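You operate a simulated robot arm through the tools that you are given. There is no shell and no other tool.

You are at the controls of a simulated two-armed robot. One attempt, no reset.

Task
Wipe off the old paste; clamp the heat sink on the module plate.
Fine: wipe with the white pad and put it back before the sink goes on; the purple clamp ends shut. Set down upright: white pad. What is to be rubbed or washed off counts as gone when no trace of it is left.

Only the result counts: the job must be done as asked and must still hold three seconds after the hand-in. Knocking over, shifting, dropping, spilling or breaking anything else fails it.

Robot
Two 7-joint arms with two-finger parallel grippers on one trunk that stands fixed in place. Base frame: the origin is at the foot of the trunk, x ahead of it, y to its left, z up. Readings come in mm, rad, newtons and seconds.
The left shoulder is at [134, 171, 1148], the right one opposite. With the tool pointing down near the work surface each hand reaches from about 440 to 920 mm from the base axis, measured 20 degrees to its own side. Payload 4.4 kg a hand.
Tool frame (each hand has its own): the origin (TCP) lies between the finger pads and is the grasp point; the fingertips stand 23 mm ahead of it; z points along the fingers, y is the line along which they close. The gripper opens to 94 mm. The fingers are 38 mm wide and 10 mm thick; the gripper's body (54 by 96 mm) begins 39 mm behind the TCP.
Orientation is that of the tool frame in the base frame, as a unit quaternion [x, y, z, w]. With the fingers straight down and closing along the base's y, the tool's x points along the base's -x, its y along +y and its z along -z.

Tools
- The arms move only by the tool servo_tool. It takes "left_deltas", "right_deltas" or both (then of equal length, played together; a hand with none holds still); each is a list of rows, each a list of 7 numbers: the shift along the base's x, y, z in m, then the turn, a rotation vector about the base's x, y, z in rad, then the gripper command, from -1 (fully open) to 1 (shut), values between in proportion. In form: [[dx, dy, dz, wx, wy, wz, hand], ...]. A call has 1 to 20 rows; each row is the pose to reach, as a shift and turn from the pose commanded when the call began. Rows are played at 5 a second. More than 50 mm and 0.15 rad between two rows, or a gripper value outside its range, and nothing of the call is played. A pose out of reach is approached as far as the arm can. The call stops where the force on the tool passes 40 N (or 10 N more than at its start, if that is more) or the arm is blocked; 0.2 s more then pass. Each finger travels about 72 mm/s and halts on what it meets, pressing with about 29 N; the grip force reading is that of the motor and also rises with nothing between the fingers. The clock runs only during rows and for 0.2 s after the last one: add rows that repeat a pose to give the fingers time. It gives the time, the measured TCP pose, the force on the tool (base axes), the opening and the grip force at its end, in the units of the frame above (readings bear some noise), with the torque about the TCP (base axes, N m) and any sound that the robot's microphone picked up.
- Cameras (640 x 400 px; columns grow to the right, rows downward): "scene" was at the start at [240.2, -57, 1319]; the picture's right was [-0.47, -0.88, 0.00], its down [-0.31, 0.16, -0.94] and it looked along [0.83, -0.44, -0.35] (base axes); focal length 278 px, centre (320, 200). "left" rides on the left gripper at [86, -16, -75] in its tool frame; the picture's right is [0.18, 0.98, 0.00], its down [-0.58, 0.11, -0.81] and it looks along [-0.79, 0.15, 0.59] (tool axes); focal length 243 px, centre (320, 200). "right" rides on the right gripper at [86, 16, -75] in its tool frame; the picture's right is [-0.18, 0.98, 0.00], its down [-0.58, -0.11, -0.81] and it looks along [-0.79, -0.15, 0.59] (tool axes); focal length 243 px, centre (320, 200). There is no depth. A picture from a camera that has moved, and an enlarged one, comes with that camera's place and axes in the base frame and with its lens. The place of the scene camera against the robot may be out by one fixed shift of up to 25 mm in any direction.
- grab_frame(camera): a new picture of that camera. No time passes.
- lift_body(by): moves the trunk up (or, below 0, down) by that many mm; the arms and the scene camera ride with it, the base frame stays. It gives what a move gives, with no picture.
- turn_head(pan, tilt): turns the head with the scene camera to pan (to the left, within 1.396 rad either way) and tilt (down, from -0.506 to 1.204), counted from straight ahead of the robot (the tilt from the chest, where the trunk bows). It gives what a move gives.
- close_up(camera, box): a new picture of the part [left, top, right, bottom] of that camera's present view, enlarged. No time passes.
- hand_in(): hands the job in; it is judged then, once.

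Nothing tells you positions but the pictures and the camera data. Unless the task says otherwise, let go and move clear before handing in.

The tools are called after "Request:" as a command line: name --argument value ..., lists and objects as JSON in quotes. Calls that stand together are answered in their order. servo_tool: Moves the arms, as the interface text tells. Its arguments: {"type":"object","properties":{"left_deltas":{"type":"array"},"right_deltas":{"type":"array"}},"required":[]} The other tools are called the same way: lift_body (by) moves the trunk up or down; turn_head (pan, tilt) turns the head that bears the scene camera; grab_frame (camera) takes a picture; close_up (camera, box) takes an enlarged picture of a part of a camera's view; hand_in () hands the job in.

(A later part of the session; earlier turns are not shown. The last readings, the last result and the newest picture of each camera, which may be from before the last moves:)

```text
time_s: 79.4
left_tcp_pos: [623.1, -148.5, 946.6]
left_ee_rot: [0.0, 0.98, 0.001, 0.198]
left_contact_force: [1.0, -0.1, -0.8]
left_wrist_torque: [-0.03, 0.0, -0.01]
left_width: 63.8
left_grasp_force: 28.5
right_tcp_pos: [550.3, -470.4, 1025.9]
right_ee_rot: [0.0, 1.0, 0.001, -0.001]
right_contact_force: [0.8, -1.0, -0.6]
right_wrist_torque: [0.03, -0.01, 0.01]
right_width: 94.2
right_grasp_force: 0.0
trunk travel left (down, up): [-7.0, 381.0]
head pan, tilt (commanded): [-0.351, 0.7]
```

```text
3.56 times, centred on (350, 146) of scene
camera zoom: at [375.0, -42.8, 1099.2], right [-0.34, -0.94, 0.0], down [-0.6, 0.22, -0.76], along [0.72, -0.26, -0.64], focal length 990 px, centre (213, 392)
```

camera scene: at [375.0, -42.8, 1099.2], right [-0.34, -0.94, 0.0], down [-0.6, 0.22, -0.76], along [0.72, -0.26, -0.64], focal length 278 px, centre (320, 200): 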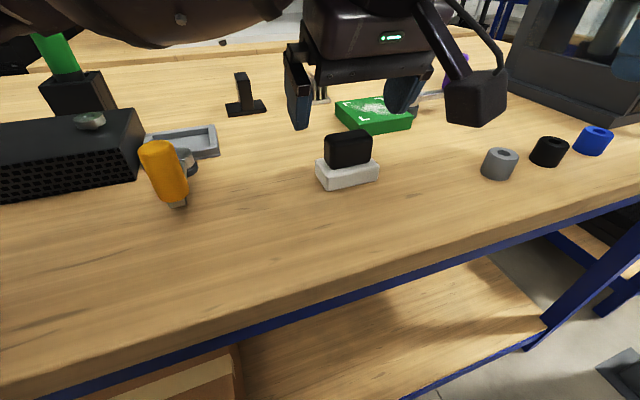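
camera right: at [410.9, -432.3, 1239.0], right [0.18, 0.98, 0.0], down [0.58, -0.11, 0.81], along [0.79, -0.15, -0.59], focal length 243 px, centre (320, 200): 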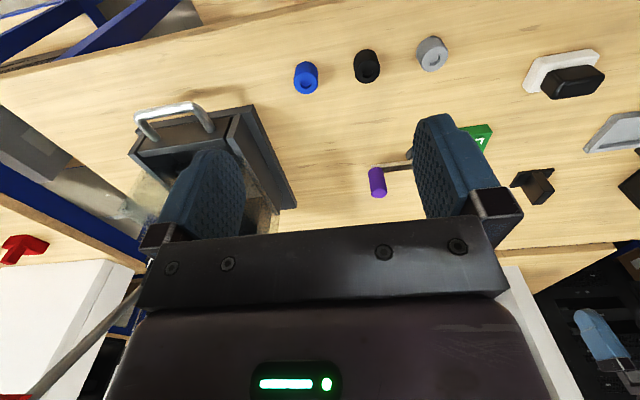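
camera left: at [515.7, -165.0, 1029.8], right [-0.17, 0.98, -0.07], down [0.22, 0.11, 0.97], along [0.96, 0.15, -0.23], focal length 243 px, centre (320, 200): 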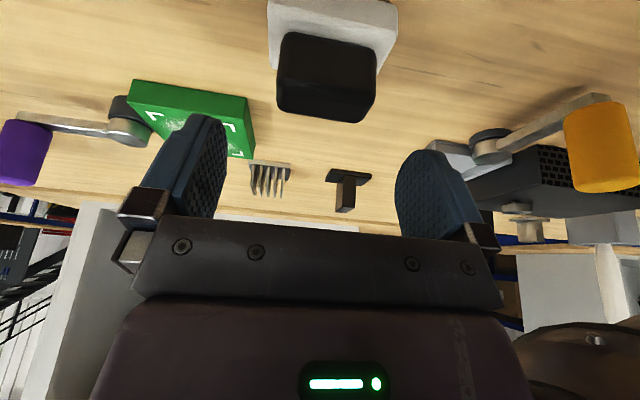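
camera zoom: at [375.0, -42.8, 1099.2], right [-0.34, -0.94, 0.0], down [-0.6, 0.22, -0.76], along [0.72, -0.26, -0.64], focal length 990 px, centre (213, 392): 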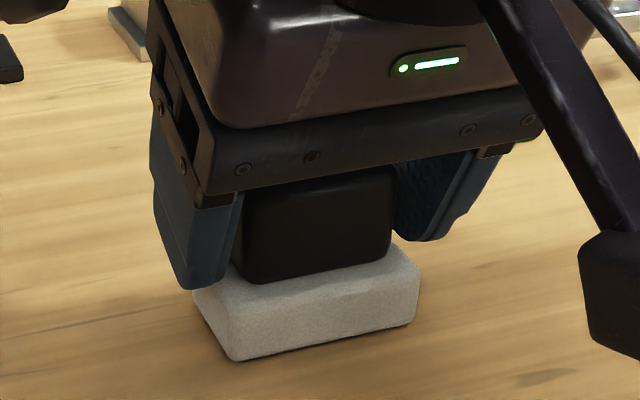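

The opening reads 63.8 mm, so the fingertips caught the slab's edges instead of the handle. I'll open, rise 8 mm, and close again on the handle only.

Request:
servo_tool --left_deltas '[[0.0, 0.0, 0.0, 0, 0, 0, -1], [0.0, 0.0, 0.0, 0, 0, 0, -1], [0.0, 0.0, 0.0, 0, 0, 0, -1], [0.0, 0.0, 0.008, 0, 0, 0, -1], [0.0, 0.0, 0.008, 0, 0, 0, -1], [0.0, 0.0, 0.008, 0, 0, 0, 0.3], [0.0, 0.0, 0.008, 0, 0, 0, 1], [0.0, 0.0, 0.008, 0, 0, 0, 1], [0.0, 0.0, 0.008, 0, 0, 0, 1]]'

Request:
close_up --camera "scene" --box '[260, 90, 440, 202]'

Request:
grab_frame --camera "left"

```text
time_s: 81.4
left_tcp_pos: [623.3, -147.3, 956.3]
left_ee_rot: [0.0, 0.98, -0.001, 0.199]
left_contact_force: [0.1, 0.2, 1.4]
left_wrist_torque: [0.04, 0.02, -0.02]
left_width: 49.2
left_grasp_force: 28.5
right_tcp_pos: [550.4, -471.0, 1025.0]
right_ee_rot: [-0.001, 1.0, -0.001, 0.0]
right_contact_force: [-0.7, -1.2, -0.2]
right_wrist_torque: [-0.01, 0.01, 0.0]
right_width: 94.2
right_grasp_force: 0.1
trunk travel left (down, up): [-7.0, 381.0]
head pan, tilt (commanded): [-0.351, 0.7]
```

```text
3.56 times, centred on (350, 146) of scene
camera zoom: at [374.9, -42.7, 1099.3], right [-0.34, -0.94, 0.0], down [-0.6, 0.22, -0.77], along [0.72, -0.26, -0.64], focal length 990 px, centre (213, 392)
```

zoom: 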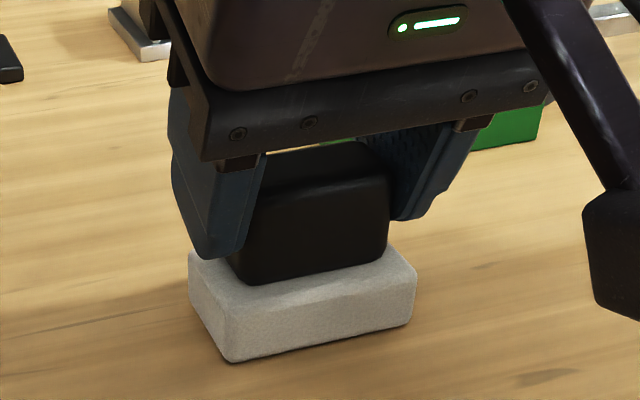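

```text
taken
camera left: at [516.6, -163.3, 990.1], right [-0.17, 0.98, -0.07], down [0.22, 0.11, 0.97], along [0.96, 0.15, -0.24], focal length 243 px, centre (320, 200)
```

left: 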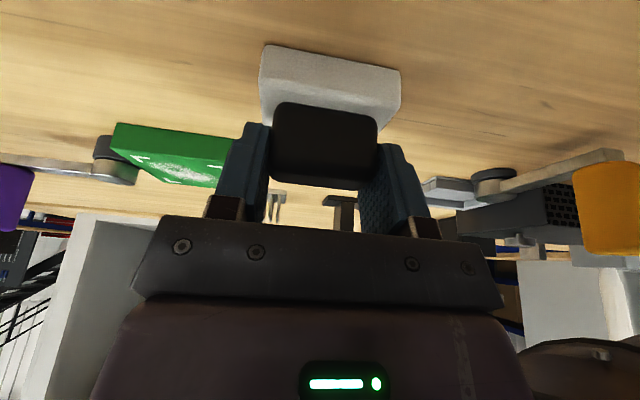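

Now gripping the handle properly (49.2 mm). I'll lift, carry the pad over the plate, and test the far end of the wiping range in air.

Request:
servo_tool --left_deltas '[[0.0, 0.0, 0.025, 0, 0, 0, 1], [0.0, 0.0, 0.05, 0, 0, 0, 1], [0.029, -0.026, 0.055, 0, 0, 0, 1], [0.058, -0.052, 0.055, 0, 0, 0, 1], [0.087, -0.078, 0.055, 0, 0, 0, 1], [0.114, -0.102, 0.055, 0, 0, 0, 1], [0.128, -0.102, 0.055, 0, 0, 0, 1], [0.143, -0.102, 0.055, 0, 0, 0, 1], [0.143, -0.102, 0.055, 0, 0, 0, 1]]'

Request:
grab_frame --camera "left"

Request:
grab_frame --camera "scene"

```text
time_s: 83.4
left_tcp_pos: [769.5, -250.5, 1009.2]
left_ee_rot: [0.002, 0.98, 0.0, 0.199]
left_contact_force: [-0.6, 0.0, -1.0]
left_wrist_torque: [0.02, 0.0, -0.02]
left_width: 49.4
left_grasp_force: 28.7
right_tcp_pos: [551.5, -470.4, 1026.8]
right_ee_rot: [0.0, 1.0, 0.0, 0.0]
right_contact_force: [0.2, 0.1, 0.8]
right_wrist_torque: [0.01, 0.0, 0.01]
right_width: 94.2
right_grasp_force: 0.0
trunk travel left (down, up): [-7.0, 381.0]
head pan, tilt (commanded): [-0.351, 0.7]
```

```text
taken
camera left: at [661.3, -267.6, 1044.5], right [-0.17, 0.98, -0.07], down [0.22, 0.11, 0.97], along [0.96, 0.15, -0.24], focal length 243 px, centre (320, 200)
```

left: 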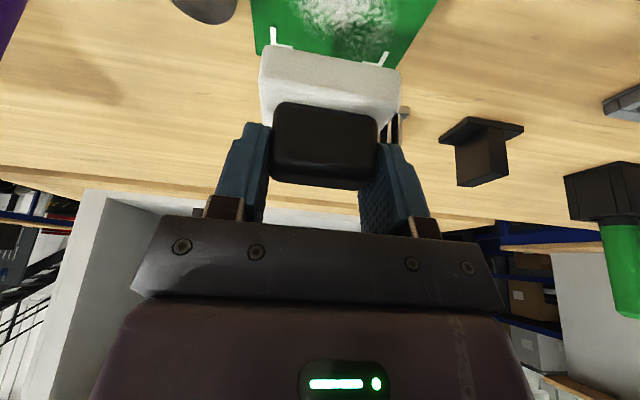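

```text
taken
camera scene: at [375.0, -42.9, 1099.2], right [-0.34, -0.94, 0.0], down [-0.6, 0.22, -0.76], along [0.72, -0.26, -0.64], focal length 278 px, centre (320, 200)
```

scene: 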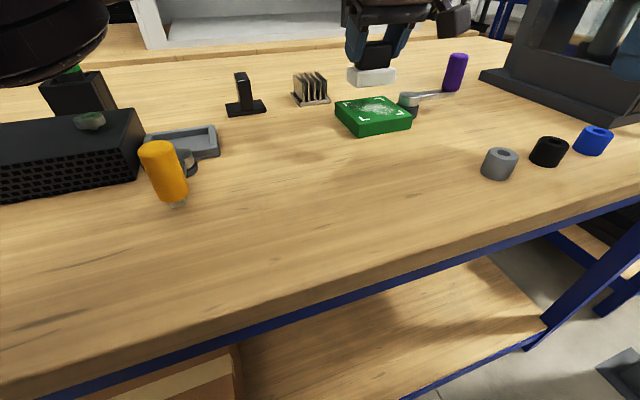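

No blocking with the tilted grip. I'll move back to the near side of the paste and lower gently toward plate contact.

Request:
servo_tool --left_deltas '[[-0.0325, 0.0, 0.0, 0, 0, 0, 1], [-0.0325, 0.0, -0.015, 0, 0, 0, 1], [-0.0325, 0.0, -0.026, 0, 0, 0, 1], [-0.0325, 0.0, -0.031, 0, 0, 0, 1], [-0.0325, 0.0, -0.031, 0, 0, 0, 1]]'

Request:
close_up --camera "scene" --box '[300, 60, 460, 160]'

```text
time_s: 84.6
left_tcp_pos: [735.7, -250.3, 979.1]
left_ee_rot: [0.0, 0.98, -0.001, 0.198]
left_contact_force: [-0.1, -0.3, -0.9]
left_wrist_torque: [0.02, -0.02, -0.05]
left_width: 49.2
left_grasp_force: 29.3
right_tcp_pos: [550.7, -470.4, 1025.5]
right_ee_rot: [0.0, 1.0, 0.0, 0.0]
right_contact_force: [0.2, 0.7, 0.0]
right_wrist_torque: [0.0, 0.01, 0.0]
right_width: 94.3
right_grasp_force: 0.2
trunk travel left (down, up): [-7.0, 381.0]
head pan, tilt (commanded): [-0.351, 0.7]
```

```text
4.00 times, centred on (380, 110) of scene
camera zoom: at [375.0, -42.8, 1099.2], right [-0.34, -0.94, 0.0], down [-0.6, 0.22, -0.76], along [0.72, -0.26, -0.64], focal length 1114 px, centre (80, 560)
```

zoom: 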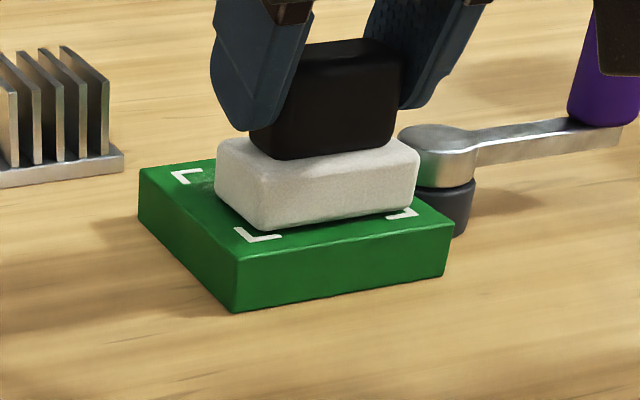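

The pad hovers ~3 mm above the plate. I'll lower in small steps until light contact.

Request:
servo_tool --left_deltas '[[0.0, 0.0, -0.001, 0, 0, 0, 1], [0.0, 0.0, -0.002, 0, 0, 0, 1], [0.0, 0.0, -0.003, 0, 0, 0, 1], [0.0, 0.0, -0.004, 0, 0, 0, 1], [0.0, 0.0, -0.004, 0, 0, 0, 1]]'

```text
time_s: 85.8
left_tcp_pos: [734.8, -250.7, 977.6]
left_ee_rot: [0.0, 0.98, 0.0, 0.199]
left_contact_force: [3.7, 0.3, 14.6]
left_wrist_torque: [0.13, -0.03, 0.0]
left_width: 49.0
left_grasp_force: 29.0
right_tcp_pos: [550.2, -471.2, 1025.9]
right_ee_rot: [0.0, 1.0, 0.0, -0.001]
right_contact_force: [-0.3, -0.6, -0.3]
right_wrist_torque: [-0.03, 0.0, 0.02]
right_width: 94.0
right_grasp_force: 0.0
trunk travel left (down, up): [-7.0, 381.0]
head pan, tilt (commanded): [-0.351, 0.7]
```

Contact at ~15 N. I'll ease off slightly and make a first set of slow wiping strokes within the marked area, staying clear of the clamp post.

Request:
servo_tool --left_deltas '[[0.0, 0.0, 0.001, 0, 0, 0, 1], [0.007, 0.0, 0.001, 0, 0, 0, 1], [0.014, 0.0, 0.001, 0, 0, 0, 1], [0.021, 0.0, 0.001, 0, 0, 0, 1], [0.028, 0.0, 0.001, 0, 0, 0, 1], [0.034, 0.0, 0.001, 0, 0, 0, 1], [0.038, 0.0, 0.001, 0, 0, 0, 1], [0.038, -0.004, 0.001, 0, 0, 0, 1], [0.03, -0.004, 0.001, 0, 0, 0, 1], [0.02, -0.004, 0.001, 0, 0, 0, 1], [0.01, -0.004, 0.001, 0, 0, 0, 1], [0.0, -0.004, 0.001, 0, 0, 0, 1], [0.0, 0.004, 0.001, 0, 0, 0, 1], [0.01, 0.004, 0.001, 0, 0, 0, 1], [0.02, 0.004, 0.001, 0, 0, 0, 1], [0.03, 0.004, 0.001, 0, 0, 0, 1], [0.038, 0.004, 0.001, 0, 0, 0, 1], [0.038, 0.0, 0.001, 0, 0, 0, 1]]'

Request:
close_up --camera "scene" --box '[300, 60, 460, 160]'

Request:
grab_frame --camera "left"

```text
time_s: 89.6
left_tcp_pos: [771.7, -248.7, 976.4]
left_ee_rot: [-0.001, 0.98, 0.0, 0.199]
left_contact_force: [-1.2, 5.1, 19.1]
left_wrist_torque: [0.2, 0.13, -0.03]
left_width: 49.2
left_grasp_force: 29.1
right_tcp_pos: [548.0, -470.0, 1026.6]
right_ee_rot: [0.0, 1.0, 0.0, 0.0]
right_contact_force: [0.5, 0.3, 0.1]
right_wrist_torque: [0.01, -0.03, -0.01]
right_width: 94.1
right_grasp_force: 0.2
trunk travel left (down, up): [-7.0, 381.0]
head pan, tilt (commanded): [-0.351, 0.7]
```

```text
4.00 times, centred on (380, 110) of scene
camera zoom: at [373.4, -41.9, 1100.0], right [-0.34, -0.94, 0.0], down [-0.6, 0.22, -0.77], along [0.72, -0.26, -0.64], focal length 1114 px, centre (80, 560)
```

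zoom: 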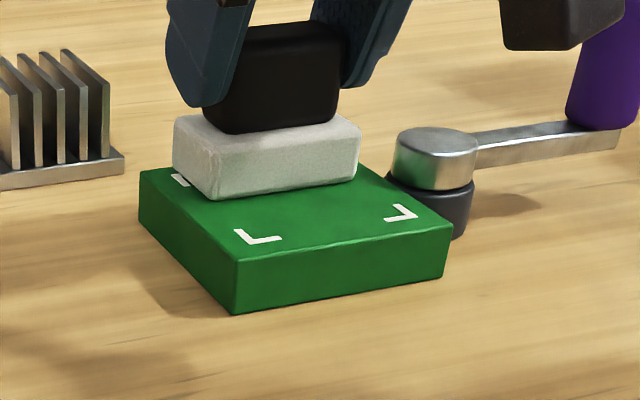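

```text
taken
camera left: at [664.7, -265.6, 1011.5], right [-0.17, 0.98, -0.07], down [0.22, 0.11, 0.97], along [0.96, 0.15, -0.23], focal length 243 px, centre (320, 200)
```

left: 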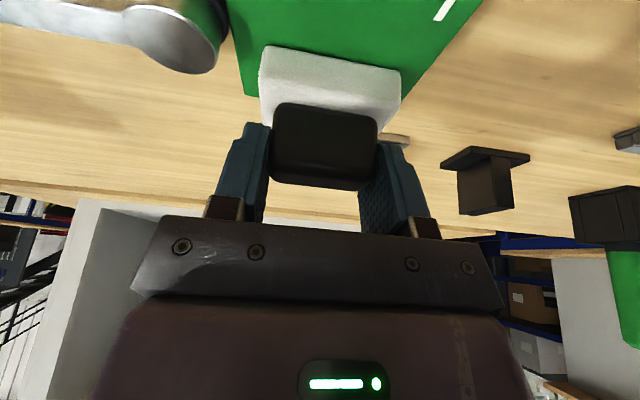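

The near half already looks clean and the plate hasn't moved. A second set of strokes over the far half and both sides, then lift to inspect.

Request:
servo_tool --left_deltas '[[0.0, 0.0, 0.001, 0, 0, 0, 1], [0.002, -0.006, 0.001, 0, 0, 0, 1], [-0.006, -0.006, 0.001, 0, 0, 0, 1], [-0.014, -0.006, 0.001, 0, 0, 0, 1], [-0.024, -0.006, 0.001, 0, 0, 0, 1], [-0.034, -0.006, 0.001, 0, 0, 0, 1], [-0.04, -0.006, 0.001, 0, 0, 0, 1], [-0.04, 0.0, 0.001, 0, 0, 0, 1], [-0.04, 0.006, 0.001, 0, 0, 0, 1], [-0.03, 0.006, 0.001, 0, 0, 0, 1], [-0.02, 0.006, 0.001, 0, 0, 0, 1], [-0.01, 0.006, 0.001, 0, 0, 0, 1], [0.0, 0.006, 0.001, 0, 0, 0, 1], [0.002, 0.0, 0.001, 0, 0, 0, 1], [0.0, 0.0, 0.02, 0, 0, 0, 1], [-0.01, 0.0, 0.05, 0, 0, 0, 1], [-0.01, 0.0, 0.08, 0, 0, 0, 1], [-0.01, 0.0, 0.08, 0, 0, 0, 1]]'

Request:
close_up --camera "scene" --box '[310, 80, 440, 160]'

Request:
grab_frame --camera "left"

```text
time_s: 93.4
left_tcp_pos: [763.4, -252.5, 1055.5]
left_ee_rot: [0.001, 0.98, 0.0, 0.198]
left_contact_force: [-0.2, 0.1, -1.2]
left_wrist_torque: [0.0, -0.02, 0.0]
left_width: 49.3
left_grasp_force: 29.1
right_tcp_pos: [550.6, -470.9, 1024.7]
right_ee_rot: [0.0, 1.0, -0.001, -0.001]
right_contact_force: [-0.4, -0.1, -1.0]
right_wrist_torque: [-0.03, 0.0, -0.01]
right_width: 94.2
right_grasp_force: 0.2
trunk travel left (down, up): [-7.0, 381.0]
head pan, tilt (commanded): [-0.351, 0.7]
```

```text
4.92 times, centred on (375, 120) of scene
camera zoom: at [375.3, -42.8, 1099.0], right [-0.34, -0.94, 0.0], down [-0.61, 0.22, -0.76], along [0.72, -0.26, -0.64], focal length 1371 px, centre (49, 594)
```

zoom: 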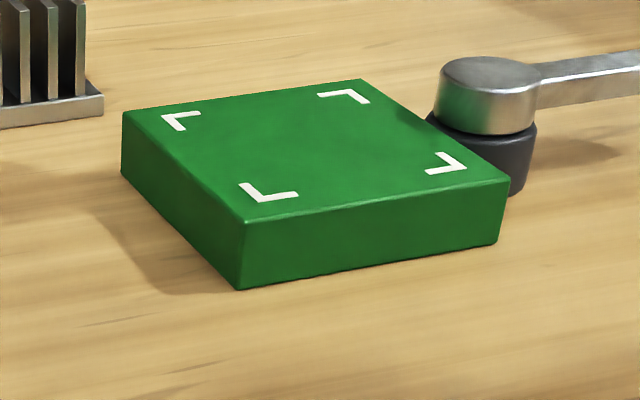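

```text
taken
camera left: at [657.0, -268.8, 1090.9], right [-0.17, 0.98, -0.07], down [0.22, 0.11, 0.97], along [0.96, 0.15, -0.24], focal length 243 px, centre (320, 200)
```

left: 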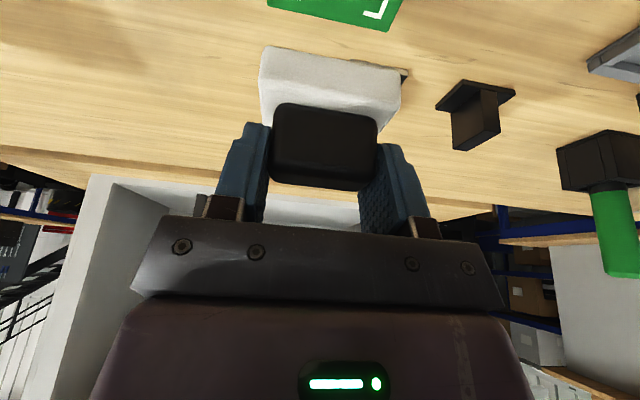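

The plate looks clean. I'll enlarge further to verify there's no faint residue.

Request:
close_up --camera "scene" --box '[332, 92, 412, 124]'

Request:
grab_frame --camera "right"

```text
8.00 times, centred on (372, 108) of scene
camera zoom: at [375.3, -42.8, 1099.0], right [-0.34, -0.94, 0.0], down [-0.61, 0.22, -0.76], along [0.72, -0.26, -0.64], focal length 2228 px, centre (-96, 936)
```

zoom: 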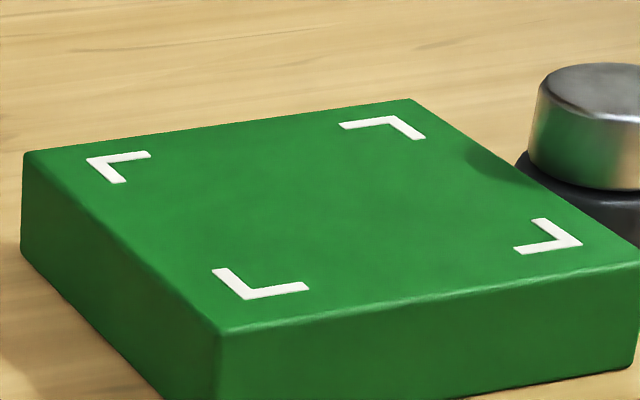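

```text
taken
camera right: at [464.3, -455.3, 1101.3], right [0.18, 0.98, 0.0], down [0.58, -0.11, 0.81], along [0.79, -0.15, -0.59], focal length 243 px, centre (320, 200)
```

right: 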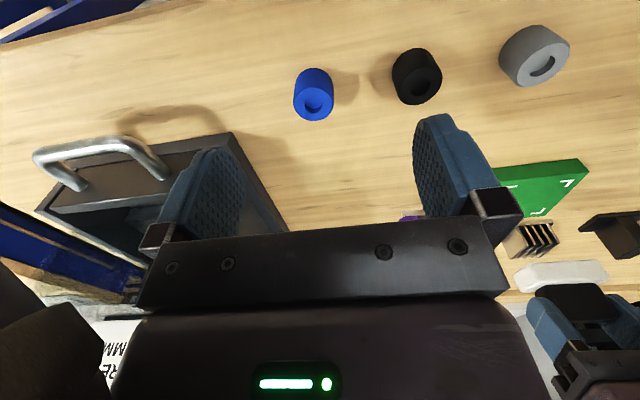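

It looks clean. For certainty I'll do one more light wiping pass over the whole marked area before returning the pad.

Request:
servo_tool --left_deltas '[[0.0, 0.0, -0.03, 0, 0, 0, 1], [0.0, 0.0, -0.06, 0, 0, 0, 1], [0.0, 0.0, -0.075, 0, 0, 0, 1], [0.0, 0.0, -0.0795, 0, 0, 0, 1], [0.01, 0.004, -0.0795, 0, 0, 0, 1], [0.012, -0.004, -0.0795, 0, 0, 0, 1], [0.002, -0.004, -0.0795, 0, 0, 0, 1], [0.002, 0.005, -0.0795, 0, 0, 0, 1], [-0.008, 0.005, -0.0795, 0, 0, 0, 1], [-0.008, -0.004, -0.0795, 0, 0, 0, 1], [-0.018, -0.004, -0.0795, 0, 0, 0, 1], [-0.018, 0.005, -0.0795, 0, 0, 0, 1], [-0.028, 0.005, -0.0795, 0, 0, 0, 1], [-0.028, -0.004, -0.0795, 0, 0, 0, 1], [-0.028, 0.0, -0.0795, 0, 0, 0, 1], [-0.028, 0.0, -0.06, 0, 0, 0, 1], [-0.028, 0.0, -0.03, 0, 0, 0, 1], [-0.028, 0.0, 0.0, 0, 0, 0, 1], [-0.028, 0.0, 0.0, 0, 0, 0, 1]]'

Request:
close_up --camera "scene" --box '[310, 80, 440, 160]'

```text
time_s: 97.4
left_tcp_pos: [735.0, -252.9, 1052.7]
left_ee_rot: [0.0, 0.98, 0.0, 0.199]
left_contact_force: [0.7, -0.1, -0.9]
left_wrist_torque: [-0.03, -0.02, -0.02]
left_width: 49.1
left_grasp_force: 28.7
right_tcp_pos: [550.4, -470.2, 1024.9]
right_ee_rot: [-0.001, 1.0, -0.001, 0.0]
right_contact_force: [-0.4, 0.2, -0.9]
right_wrist_torque: [0.02, 0.0, 0.01]
right_width: 93.9
right_grasp_force: 0.1
trunk travel left (down, up): [-7.0, 381.0]
head pan, tilt (commanded): [-0.351, 0.7]
```

```text
4.92 times, centred on (375, 120) of scene
camera zoom: at [375.3, -42.9, 1099.0], right [-0.34, -0.94, 0.0], down [-0.61, 0.22, -0.76], along [0.72, -0.26, -0.64], focal length 1371 px, centre (49, 594)
```

zoom: 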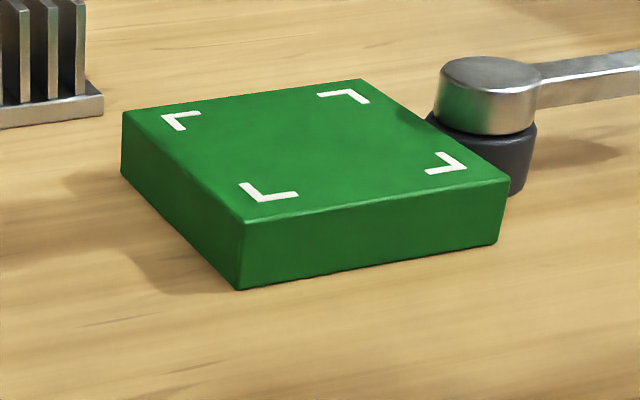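

Plate is clean and unmoved. Now I'll carry the pad back over its original spot.

Request:
servo_tool --left_deltas '[[-0.028, 0.026, -0.01, 0, 0, 0, 1], [-0.056, 0.052, -0.025, 0, 0, 0, 1], [-0.084, 0.078, -0.04, 0, 0, 0, 1], [-0.111, 0.1035, -0.06, 0, 0, 0, 1], [-0.111, 0.1035, -0.06, 0, 0, 0, 1]]'

Request:
grab_frame --camera "left"

Request:
close_up --camera "scene" --box '[260, 90, 440, 202]'

```text
time_s: 98.6
left_tcp_pos: [624.6, -150.6, 993.9]
left_ee_rot: [0.001, 0.98, -0.002, 0.198]
left_contact_force: [0.2, 0.1, -0.3]
left_wrist_torque: [0.02, 0.01, -0.03]
left_width: 49.4
left_grasp_force: 28.9
right_tcp_pos: [550.0, -470.2, 1025.7]
right_ee_rot: [0.0, 1.0, 0.0, 0.0]
right_contact_force: [0.1, -0.1, -0.9]
right_wrist_torque: [-0.02, 0.01, -0.01]
right_width: 94.0
right_grasp_force: 0.0
trunk travel left (down, up): [-7.0, 381.0]
head pan, tilt (commanded): [-0.351, 0.7]
```

```text
taken
camera left: at [517.6, -166.8, 1029.0], right [-0.17, 0.98, -0.07], down [0.22, 0.11, 0.97], along [0.96, 0.15, -0.24], focal length 243 px, centre (320, 200)
```

left: 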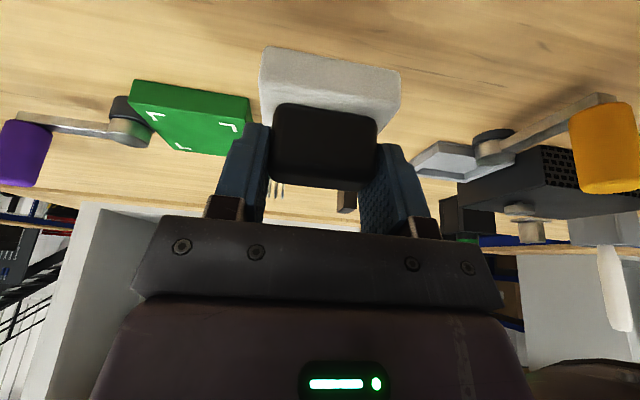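

```text
3.56 times, centred on (350, 146) of scene
camera zoom: at [374.9, -42.6, 1099.3], right [-0.34, -0.94, 0.0], down [-0.6, 0.22, -0.77], along [0.72, -0.26, -0.64], focal length 990 px, centre (213, 392)
```

zoom: 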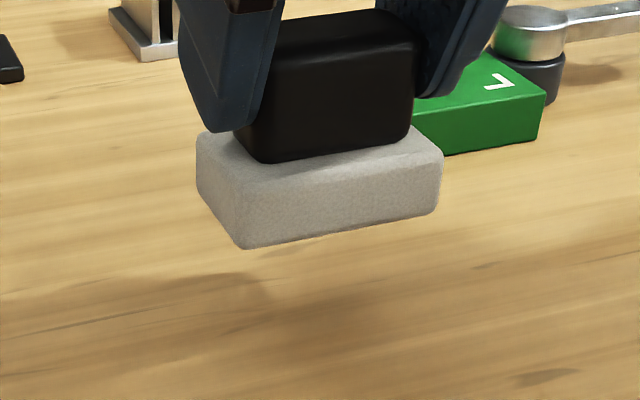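

Pad is over its spot and level. Lowering it onto the table gently.

Request:
servo_tool --left_deltas '[[0.0, 0.001, -0.02, 0, 0, 0, 1], [0.0, 0.001, -0.034, 0, 0, 0, 1], [0.0, 0.001, -0.037, 0, 0, 0, 1], [0.0, 0.001, -0.038, 0, 0, 0, 1], [0.0, 0.001, -0.038, 0, 0, 0, 1]]'

Request:
close_up --camera "scene" --box '[260, 90, 440, 202]'

```text
time_s: 99.8
left_tcp_pos: [622.9, -148.6, 957.5]
left_ee_rot: [0.0, 0.98, -0.001, 0.199]
left_contact_force: [-0.1, 0.1, -0.2]
left_wrist_torque: [-0.02, -0.01, 0.02]
left_width: 49.2
left_grasp_force: 29.2
right_tcp_pos: [550.2, -470.2, 1025.1]
right_ee_rot: [0.0, 1.0, 0.0, -0.001]
right_contact_force: [-0.4, -0.3, -0.1]
right_wrist_torque: [-0.02, -0.02, -0.03]
right_width: 93.9
right_grasp_force: 0.0
trunk travel left (down, up): [-7.0, 381.0]
head pan, tilt (commanded): [-0.351, 0.7]
```

```text
3.56 times, centred on (350, 146) of scene
camera zoom: at [375.0, -42.8, 1099.2], right [-0.34, -0.94, 0.0], down [-0.6, 0.22, -0.76], along [0.72, -0.26, -0.64], focal length 990 px, centre (213, 392)
```

zoom: 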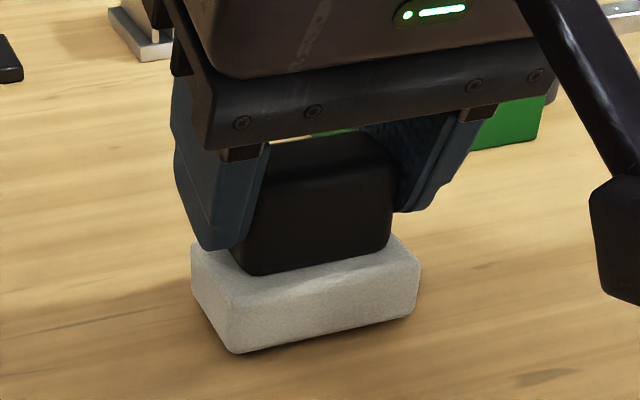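

Still just above the table; lowering a few more millimetres until it touches.

Request:
servo_tool --left_deltas '[[0.0, 0.0, -0.001, 0, 0, 0, 1], [0.0, 0.0, -0.002, 0, 0, 0, 1], [0.0, 0.0, -0.002, 0, 0, 0, 1]]'

```text
time_s: 100.6
left_tcp_pos: [623.8, -146.7, 956.0]
left_ee_rot: [-0.001, 0.98, 0.0, 0.198]
left_contact_force: [0.3, -0.2, -0.9]
left_wrist_torque: [0.01, 0.01, -0.01]
left_width: 49.4
left_grasp_force: 29.0
right_tcp_pos: [549.4, -470.7, 1025.9]
right_ee_rot: [0.0, 1.0, 0.0, 0.0]
right_contact_force: [-0.3, -0.1, -1.2]
right_wrist_torque: [0.02, -0.02, 0.0]
right_width: 94.1
right_grasp_force: 0.1
trunk travel left (down, up): [-7.0, 381.0]
head pan, tilt (commanded): [-0.351, 0.7]
```

Request:
servo_tool --left_deltas '[[0.0, -0.001, -0.001, 0, 0, 0, 1], [0.0, -0.001, -0.002, 0, 0, 0, 1], [0.0, -0.001, -0.0025, 0, 0, 0, 1], [0.0, -0.001, -0.0025, 0, 0, 0, 1]]'

Request:
close_up --camera "scene" --box '[260, 90, 440, 202]'

```text
time_s: 101.6
left_tcp_pos: [625.0, -147.7, 955.1]
left_ee_rot: [0.0, 0.98, -0.002, 0.199]
left_contact_force: [2.0, 1.1, 9.2]
left_wrist_torque: [0.19, -0.07, -0.02]
left_width: 49.1
left_grasp_force: 28.9
right_tcp_pos: [549.1, -471.1, 1025.5]
right_ee_rot: [-0.001, 1.0, 0.0, 0.001]
right_contact_force: [0.6, -0.4, 0.6]
right_wrist_torque: [-0.04, 0.01, -0.01]
right_width: 93.9
right_grasp_force: 0.1
trunk travel left (down, up): [-7.0, 381.0]
head pan, tilt (commanded): [-0.351, 0.7]
```

```text
3.56 times, centred on (350, 146) of scene
camera zoom: at [374.6, -42.6, 1099.5], right [-0.34, -0.94, 0.0], down [-0.6, 0.22, -0.77], along [0.72, -0.26, -0.64], focal length 990 px, centre (213, 392)
```

zoom: 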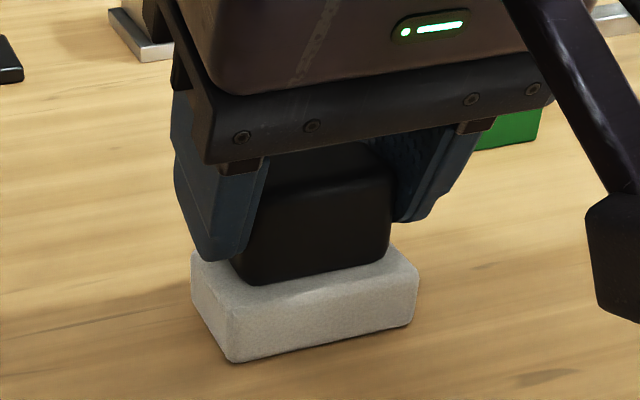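

The pad is seated on the table at its spot. Releasing and rising clear.

Request:
servo_tool --left_deltas '[[0.0, 0.0, 0.001, 0, 0, 0, -1], [0.0, 0.0, 0.001, 0, 0, 0, -1], [0.0, 0.0, 0.001, 0, 0, 0, -1], [0.0, 0.0, 0.03, 0, 0, 0, -1], [0.0, 0.0, 0.06, 0, 0, 0, -1], [0.0, 0.0, 0.09, 0, 0, 0, -1], [0.0, 0.0, 0.09, 0, 0, 0, -1]]'

Request:
grab_frame --camera "left"

Request:
grab_frame --camera "scene"

```text
time_s: 103.2
left_tcp_pos: [625.0, -147.9, 1042.1]
left_ee_rot: [0.0, 0.98, 0.0, 0.198]
left_contact_force: [-0.2, 0.7, -0.5]
left_wrist_torque: [-0.01, -0.01, 0.02]
left_width: 93.8
left_grasp_force: 0.0
right_tcp_pos: [550.6, -469.6, 1025.0]
right_ee_rot: [0.0, 1.0, 0.0, 0.0]
right_contact_force: [0.6, 0.2, 0.0]
right_wrist_torque: [-0.01, -0.01, 0.0]
right_width: 93.9
right_grasp_force: 0.1
trunk travel left (down, up): [-7.0, 381.0]
head pan, tilt (commanded): [-0.351, 0.7]
```

```text
taken
camera left: at [518.4, -164.4, 1077.8], right [-0.17, 0.98, -0.07], down [0.22, 0.11, 0.97], along [0.96, 0.15, -0.24], focal length 243 px, centre (320, 200)
```

left: 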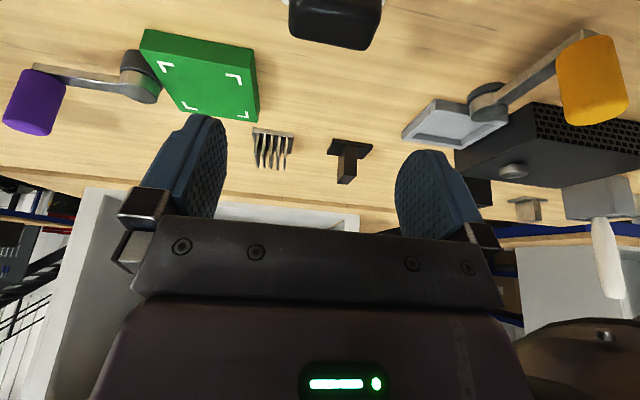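

```text
taken
camera scene: at [375.2, -42.9, 1099.0], right [-0.34, -0.94, 0.0], down [-0.6, 0.22, -0.76], along [0.72, -0.26, -0.64], focal length 278 px, centre (320, 200)
```

scene: 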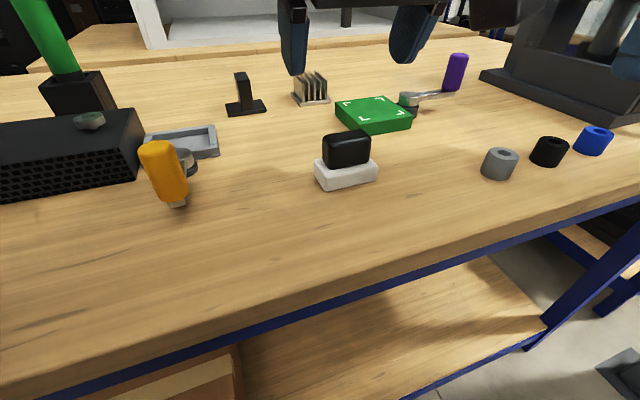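

The pad is back upright on its spot. Next, the heat sink: I'll move the tilted left hand over toward the sink at a safe height and look.

Request:
servo_tool --left_deltas '[[0.042, -0.007, 0.0, 0, 0, 0, -1], [0.084, -0.014, 0.0, 0, 0, 0, -1], [0.126, -0.021, 0.0, 0, 0, 0, -1], [0.165, -0.03, 0.0, 0, 0, 0, -1], [0.165, -0.03, 0.0, 0, 0, 0, -1]]'

Request:
grab_frame --camera "left"

Request:
close_up --camera "left" --box '[240, 20, 400, 120]'

```text
time_s: 104.4
left_tcp_pos: [789.4, -178.3, 1045.2]
left_ee_rot: [0.001, 0.98, -0.001, 0.199]
left_contact_force: [-0.4, -0.4, 0.4]
left_wrist_torque: [-0.05, 0.03, 0.03]
left_width: 94.0
left_grasp_force: 0.0
right_tcp_pos: [549.0, -471.6, 1026.0]
right_ee_rot: [-0.001, 1.0, 0.0, 0.0]
right_contact_force: [0.3, -0.7, 0.1]
right_wrist_torque: [-0.02, 0.01, -0.02]
right_width: 94.1
right_grasp_force: 0.0
trunk travel left (down, up): [-7.0, 381.0]
head pan, tilt (commanded): [-0.351, 0.7]
```

```text
taken
camera left: at [682.4, -195.7, 1080.2], right [-0.17, 0.98, -0.07], down [0.22, 0.11, 0.97], along [0.96, 0.15, -0.24], focal length 243 px, centre (320, 200)
```

left: 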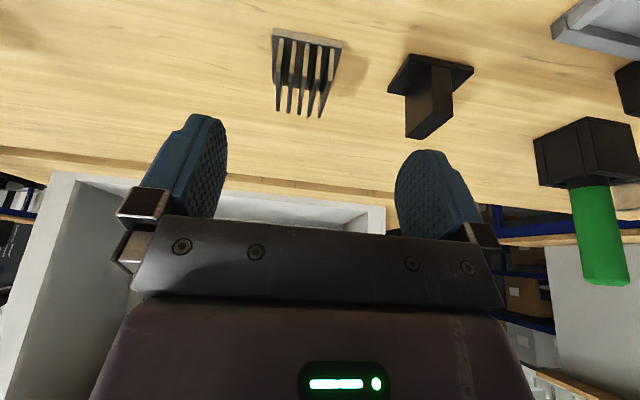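

```text
4.00 times, centred on (320, 70) of left
camera zoom: at [682.4, -195.7, 1080.2], right [-0.17, 0.98, -0.07], down [0.22, 0.11, 0.97], along [0.96, 0.15, -0.24], focal length 970 px, centre (320, 720)
```

zoom: 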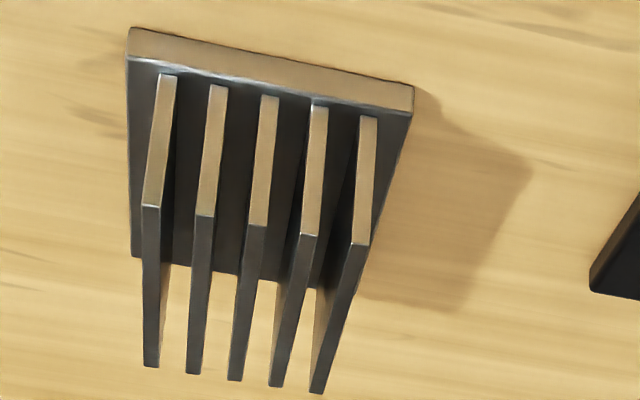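

Sink located precisely: base centre (878,−190), fins along x, ~46 mm across, top z≈939. I'll move to hover above it.

Request:
servo_tool --left_deltas '[[0.028, -0.004, -0.01, 0, 0, 0, -1], [0.056, -0.008, -0.025, 0, 0, 0, -1], [0.0836, -0.0117, -0.045, 0, 0, 0, -1], [0.0836, -0.0117, -0.045, 0, 0, 0, -1]]'

Request:
grab_frame --camera "left"

Request:
close_up --camera "scene" --box '[230, 20, 390, 120]'

```text
time_s: 105.4
left_tcp_pos: [868.9, -189.7, 997.0]
left_ee_rot: [0.0, 0.98, 0.0, 0.2]
left_contact_force: [-0.8, 0.3, 0.7]
left_wrist_torque: [0.03, -0.03, -0.01]
left_width: 94.1
left_grasp_force: 0.0
right_tcp_pos: [550.6, -472.4, 1025.8]
right_ee_rot: [0.0, 1.0, 0.0, 0.0]
right_contact_force: [0.7, -0.1, -0.6]
right_wrist_torque: [-0.04, 0.02, -0.02]
right_width: 94.1
right_grasp_force: 0.0
trunk travel left (down, up): [-7.0, 381.0]
head pan, tilt (commanded): [-0.351, 0.7]
```

```text
taken
camera left: at [763.0, -205.8, 1032.3], right [-0.17, 0.98, -0.07], down [0.22, 0.11, 0.97], along [0.96, 0.15, -0.23], focal length 243 px, centre (320, 200)
```

left: 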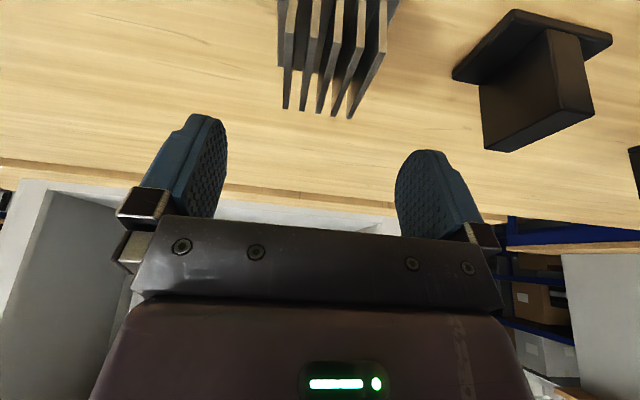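

```text
4.00 times, centred on (310, 70) of scene
camera zoom: at [374.7, -42.8, 1099.4], right [-0.34, -0.94, 0.0], down [-0.6, 0.22, -0.77], along [0.72, -0.26, -0.64], focal length 1114 px, centre (360, 720)
```

zoom: 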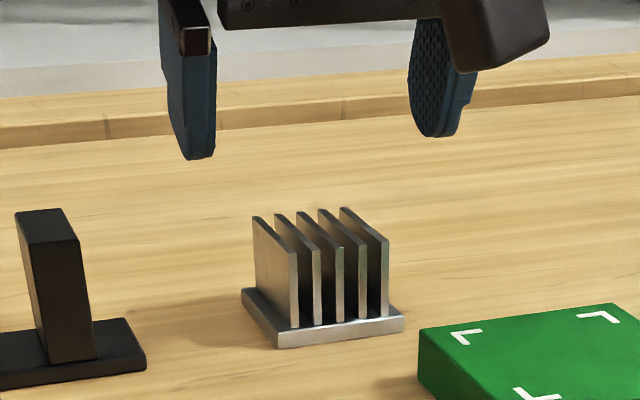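

Hand is above the sink, unblocked. Descending to grip height in steps.

Request:
servo_tool --left_deltas '[[0.001, 0.0, -0.02, 0, 0, 0, -1], [0.002, 0.0, -0.04, 0, 0, 0, -1], [0.003, 0.0, -0.052, 0, 0, 0, -1], [0.003, 0.0, -0.057, 0, 0, 0, -1], [0.003, 0.0, -0.057, 0, 0, 0, -1]]'

Request:
close_up --camera "scene" --box '[230, 20, 390, 120]'

Request:
grab_frame --camera "left"

```text
time_s: 106.6
left_tcp_pos: [874.3, -188.9, 940.6]
left_ee_rot: [0.001, 0.98, -0.001, 0.198]
left_contact_force: [0.4, 0.5, 0.2]
left_wrist_torque: [0.02, 0.0, 0.03]
left_width: 93.9
left_grasp_force: 0.1
right_tcp_pos: [549.7, -471.2, 1025.2]
right_ee_rot: [0.0, 1.0, 0.0, 0.0]
right_contact_force: [-0.1, 0.6, 0.1]
right_wrist_torque: [-0.01, 0.0, 0.0]
right_width: 94.0
right_grasp_force: 0.0
trunk travel left (down, up): [-7.0, 381.0]
head pan, tilt (commanded): [-0.351, 0.7]
```

```text
4.00 times, centred on (310, 70) of scene
camera zoom: at [374.9, -42.8, 1099.2], right [-0.34, -0.94, 0.0], down [-0.6, 0.22, -0.76], along [0.72, -0.26, -0.64], focal length 1114 px, centre (360, 720)
```

zoom: 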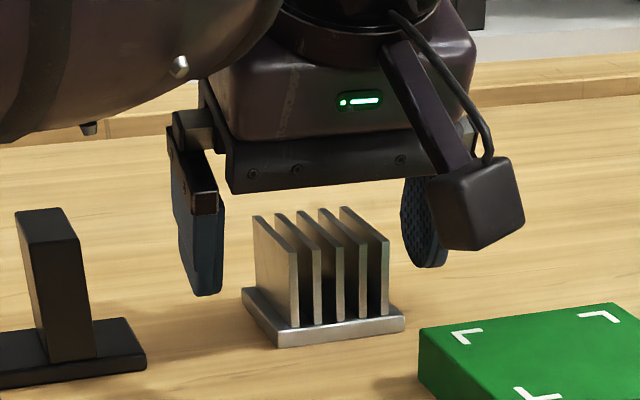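

```text
taken
camera left: at [767.4, -205.3, 976.3], right [-0.17, 0.98, -0.07], down [0.22, 0.11, 0.97], along [0.96, 0.15, -0.24], focal length 243 px, centre (320, 200)
```

left: 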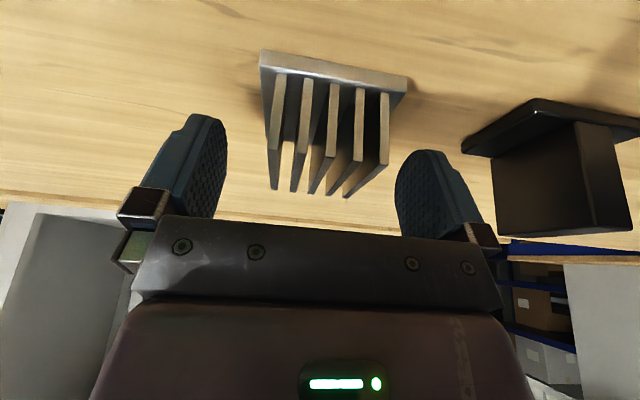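

The fingers straddle the fins with clearance over the base. Closing now.

Request:
servo_tool --left_deltas '[[0.0, -0.0005, 0.0, 0, 0, 0, -0.3], [0.0, -0.0005, 0.0, 0, 0, 0, -0.1], [0.0, -0.0005, 0.0, 0, 0, 0, 0.2], [0.0, -0.0005, 0.0, 0, 0, 0, 1], [0.0, -0.0005, 0.0, 0, 0, 0, 1], [0.0, -0.0005, 0.0, 0, 0, 0, 1]]'

Request:
close_up --camera "scene" --box '[230, 20, 390, 120]'

Request:
close_up --camera "left" --box '[200, 30, 440, 180]'

```text
time_s: 108.0
left_tcp_pos: [874.5, -189.4, 942.3]
left_ee_rot: [0.0, 0.98, 0.0, 0.199]
left_contact_force: [0.5, 0.5, -0.5]
left_wrist_torque: [0.07, -0.02, -0.02]
left_width: 45.8
left_grasp_force: 28.7
right_tcp_pos: [550.3, -470.5, 1026.1]
right_ee_rot: [0.0, 1.0, -0.001, 0.0]
right_contact_force: [0.8, -0.2, -0.2]
right_wrist_torque: [-0.01, 0.04, 0.03]
right_width: 94.2
right_grasp_force: 0.0
trunk travel left (down, up): [-7.0, 381.0]
head pan, tilt (commanded): [-0.351, 0.7]
```

```text
4.00 times, centred on (310, 70) of scene
camera zoom: at [375.0, -42.8, 1099.2], right [-0.34, -0.94, 0.0], down [-0.6, 0.22, -0.76], along [0.72, -0.26, -0.64], focal length 1114 px, centre (360, 720)
```

zoom: 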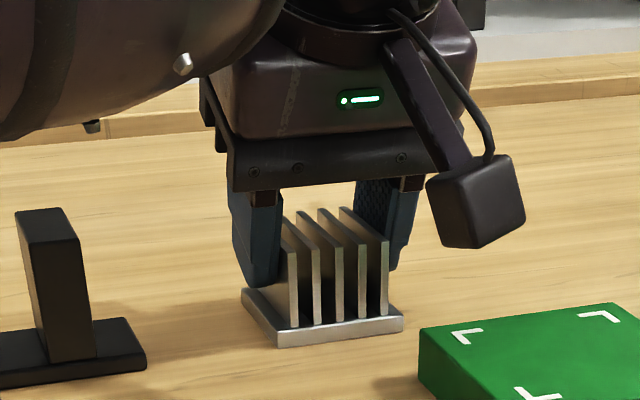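

```text
2.67 times, centred on (320, 105) of left
camera zoom: at [768.3, -205.9, 976.7], right [-0.17, 0.98, -0.07], down [0.22, 0.11, 0.97], along [0.96, 0.15, -0.24], focal length 647 px, centre (320, 453)
```

zoom: 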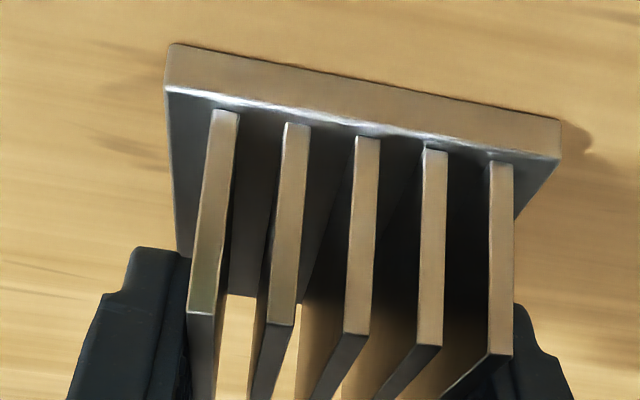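

Sink gripped across the fins (45.8 mm). Lifting it straight up and checking it hangs level.

Request:
servo_tool --left_deltas '[[0.0, 0.0, 0.01, 0, 0, 0, 1], [0.0, 0.0, 0.025, 0, 0, 0, 1], [0.0, 0.0, 0.045, 0, 0, 0, 1], [0.0, 0.0, 0.06, 0, 0, 0, 1], [0.0, 0.0, 0.06, 0, 0, 0, 1]]'

Request:
close_up --camera "scene" --box '[230, 0, 390, 100]'

Request:
grab_frame --camera "left"

```text
time_s: 109.2
left_tcp_pos: [876.6, -191.7, 1001.0]
left_ee_rot: [0.0, 0.98, 0.0, 0.199]
left_contact_force: [-0.4, -0.2, -1.4]
left_wrist_torque: [-0.01, -0.01, -0.02]
left_width: 45.7
left_grasp_force: 28.7
right_tcp_pos: [549.9, -471.0, 1026.4]
right_ee_rot: [0.0, 1.0, 0.001, -0.001]
right_contact_force: [0.0, -0.4, 0.3]
right_wrist_torque: [0.0, 0.01, -0.03]
right_width: 93.8
right_grasp_force: 0.1
trunk travel left (down, up): [-7.0, 381.0]
head pan, tilt (commanded): [-0.351, 0.7]
```

```text
4.00 times, centred on (310, 50) of scene
camera zoom: at [375.2, -42.8, 1099.0], right [-0.34, -0.94, 0.0], down [-0.61, 0.22, -0.76], along [0.72, -0.26, -0.64], focal length 1114 px, centre (360, 800)
```

zoom: 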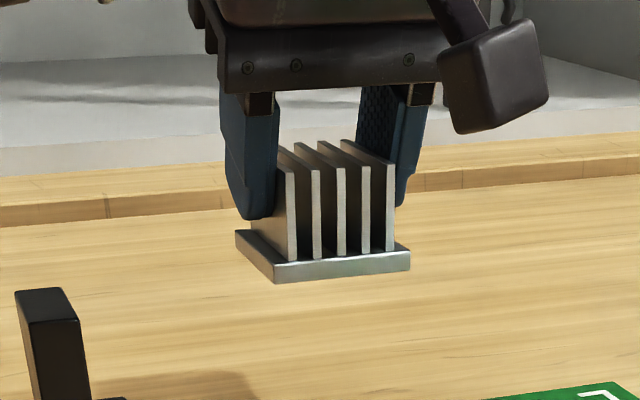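

```text
taken
camera left: at [768.6, -207.5, 1036.0], right [-0.17, 0.98, -0.07], down [0.22, 0.11, 0.97], along [0.96, 0.15, -0.24], focal length 243 px, centre (320, 200)
```

left: 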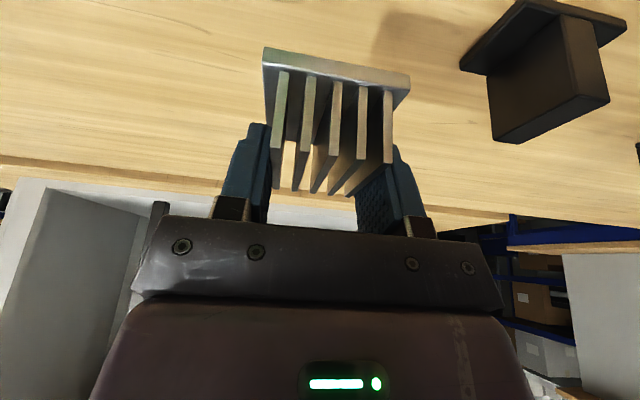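

Sink is held level. Moving it over the plate at safe height.

Request:
servo_tool --left_deltas '[[-0.03, -0.015, 0.0, 0, 0, 0, 1], [-0.06, -0.03, 0.0, 0, 0, 0, 1], [-0.09, -0.045, 0.0, 0, 0, 0, 1], [-0.1215, -0.06, 0.0, 0, 0, 0, 1], [-0.1215, -0.06, 0.0, 0, 0, 0, 1], [-0.1215, -0.06, 0.0, 0, 0, 0, 1]]'

Request:
close_up --camera "scene" --box '[300, 40, 460, 140]'

Request:
grab_frame --camera "left"

Request:
grab_frame --camera "right"

```text
time_s: 110.6
left_tcp_pos: [753.7, -250.7, 1000.8]
left_ee_rot: [0.001, 0.98, -0.001, 0.198]
left_contact_force: [0.4, 0.1, -1.2]
left_wrist_torque: [0.0, 0.0, 0.02]
left_width: 45.6
left_grasp_force: 29.2
right_tcp_pos: [550.8, -470.3, 1025.3]
right_ee_rot: [0.0, 1.0, 0.001, -0.001]
right_contact_force: [0.1, -0.6, 0.1]
right_wrist_torque: [0.02, -0.01, -0.02]
right_width: 94.1
right_grasp_force: 0.0
trunk travel left (down, up): [-7.0, 381.0]
head pan, tilt (commanded): [-0.351, 0.7]
```

```text
4.00 times, centred on (380, 90) of scene
camera zoom: at [375.1, -42.7, 1099.2], right [-0.34, -0.94, 0.0], down [-0.6, 0.22, -0.76], along [0.72, -0.26, -0.64], focal length 1114 px, centre (80, 640)
```

zoom: 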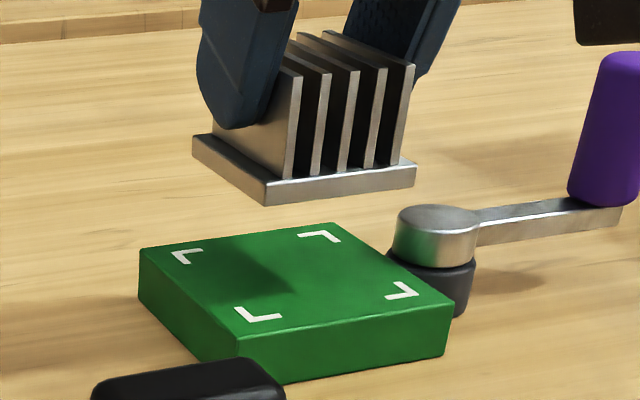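

```text
taken
camera left: at [646.2, -266.3, 1035.7], right [-0.17, 0.98, -0.07], down [0.22, 0.11, 0.97], along [0.96, 0.15, -0.24], focal length 243 px, centre (320, 200)
```

left: 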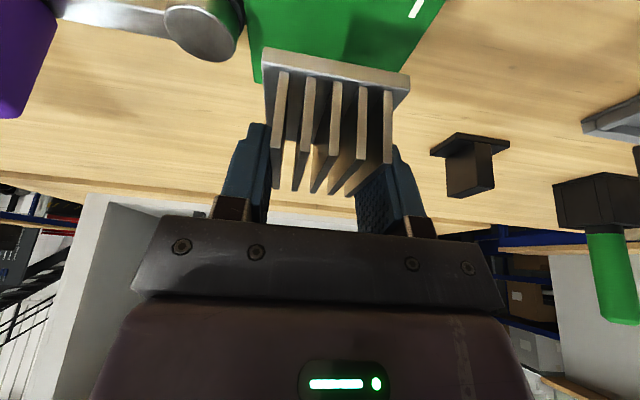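

```text
taken
camera right: at [464.0, -455.1, 1101.6], right [0.18, 0.98, 0.0], down [0.58, -0.11, 0.81], along [0.79, -0.15, -0.59], focal length 243 px, centre (320, 200)
```

right: 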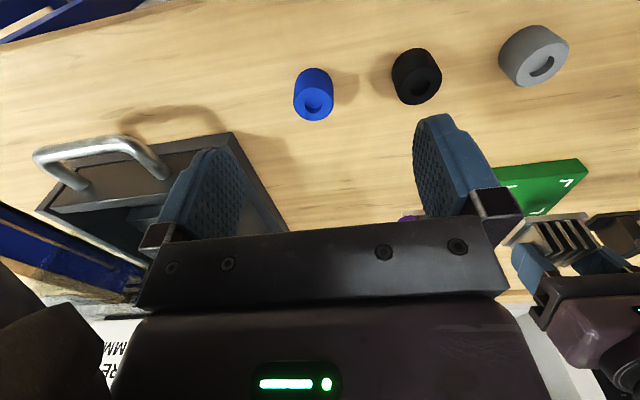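

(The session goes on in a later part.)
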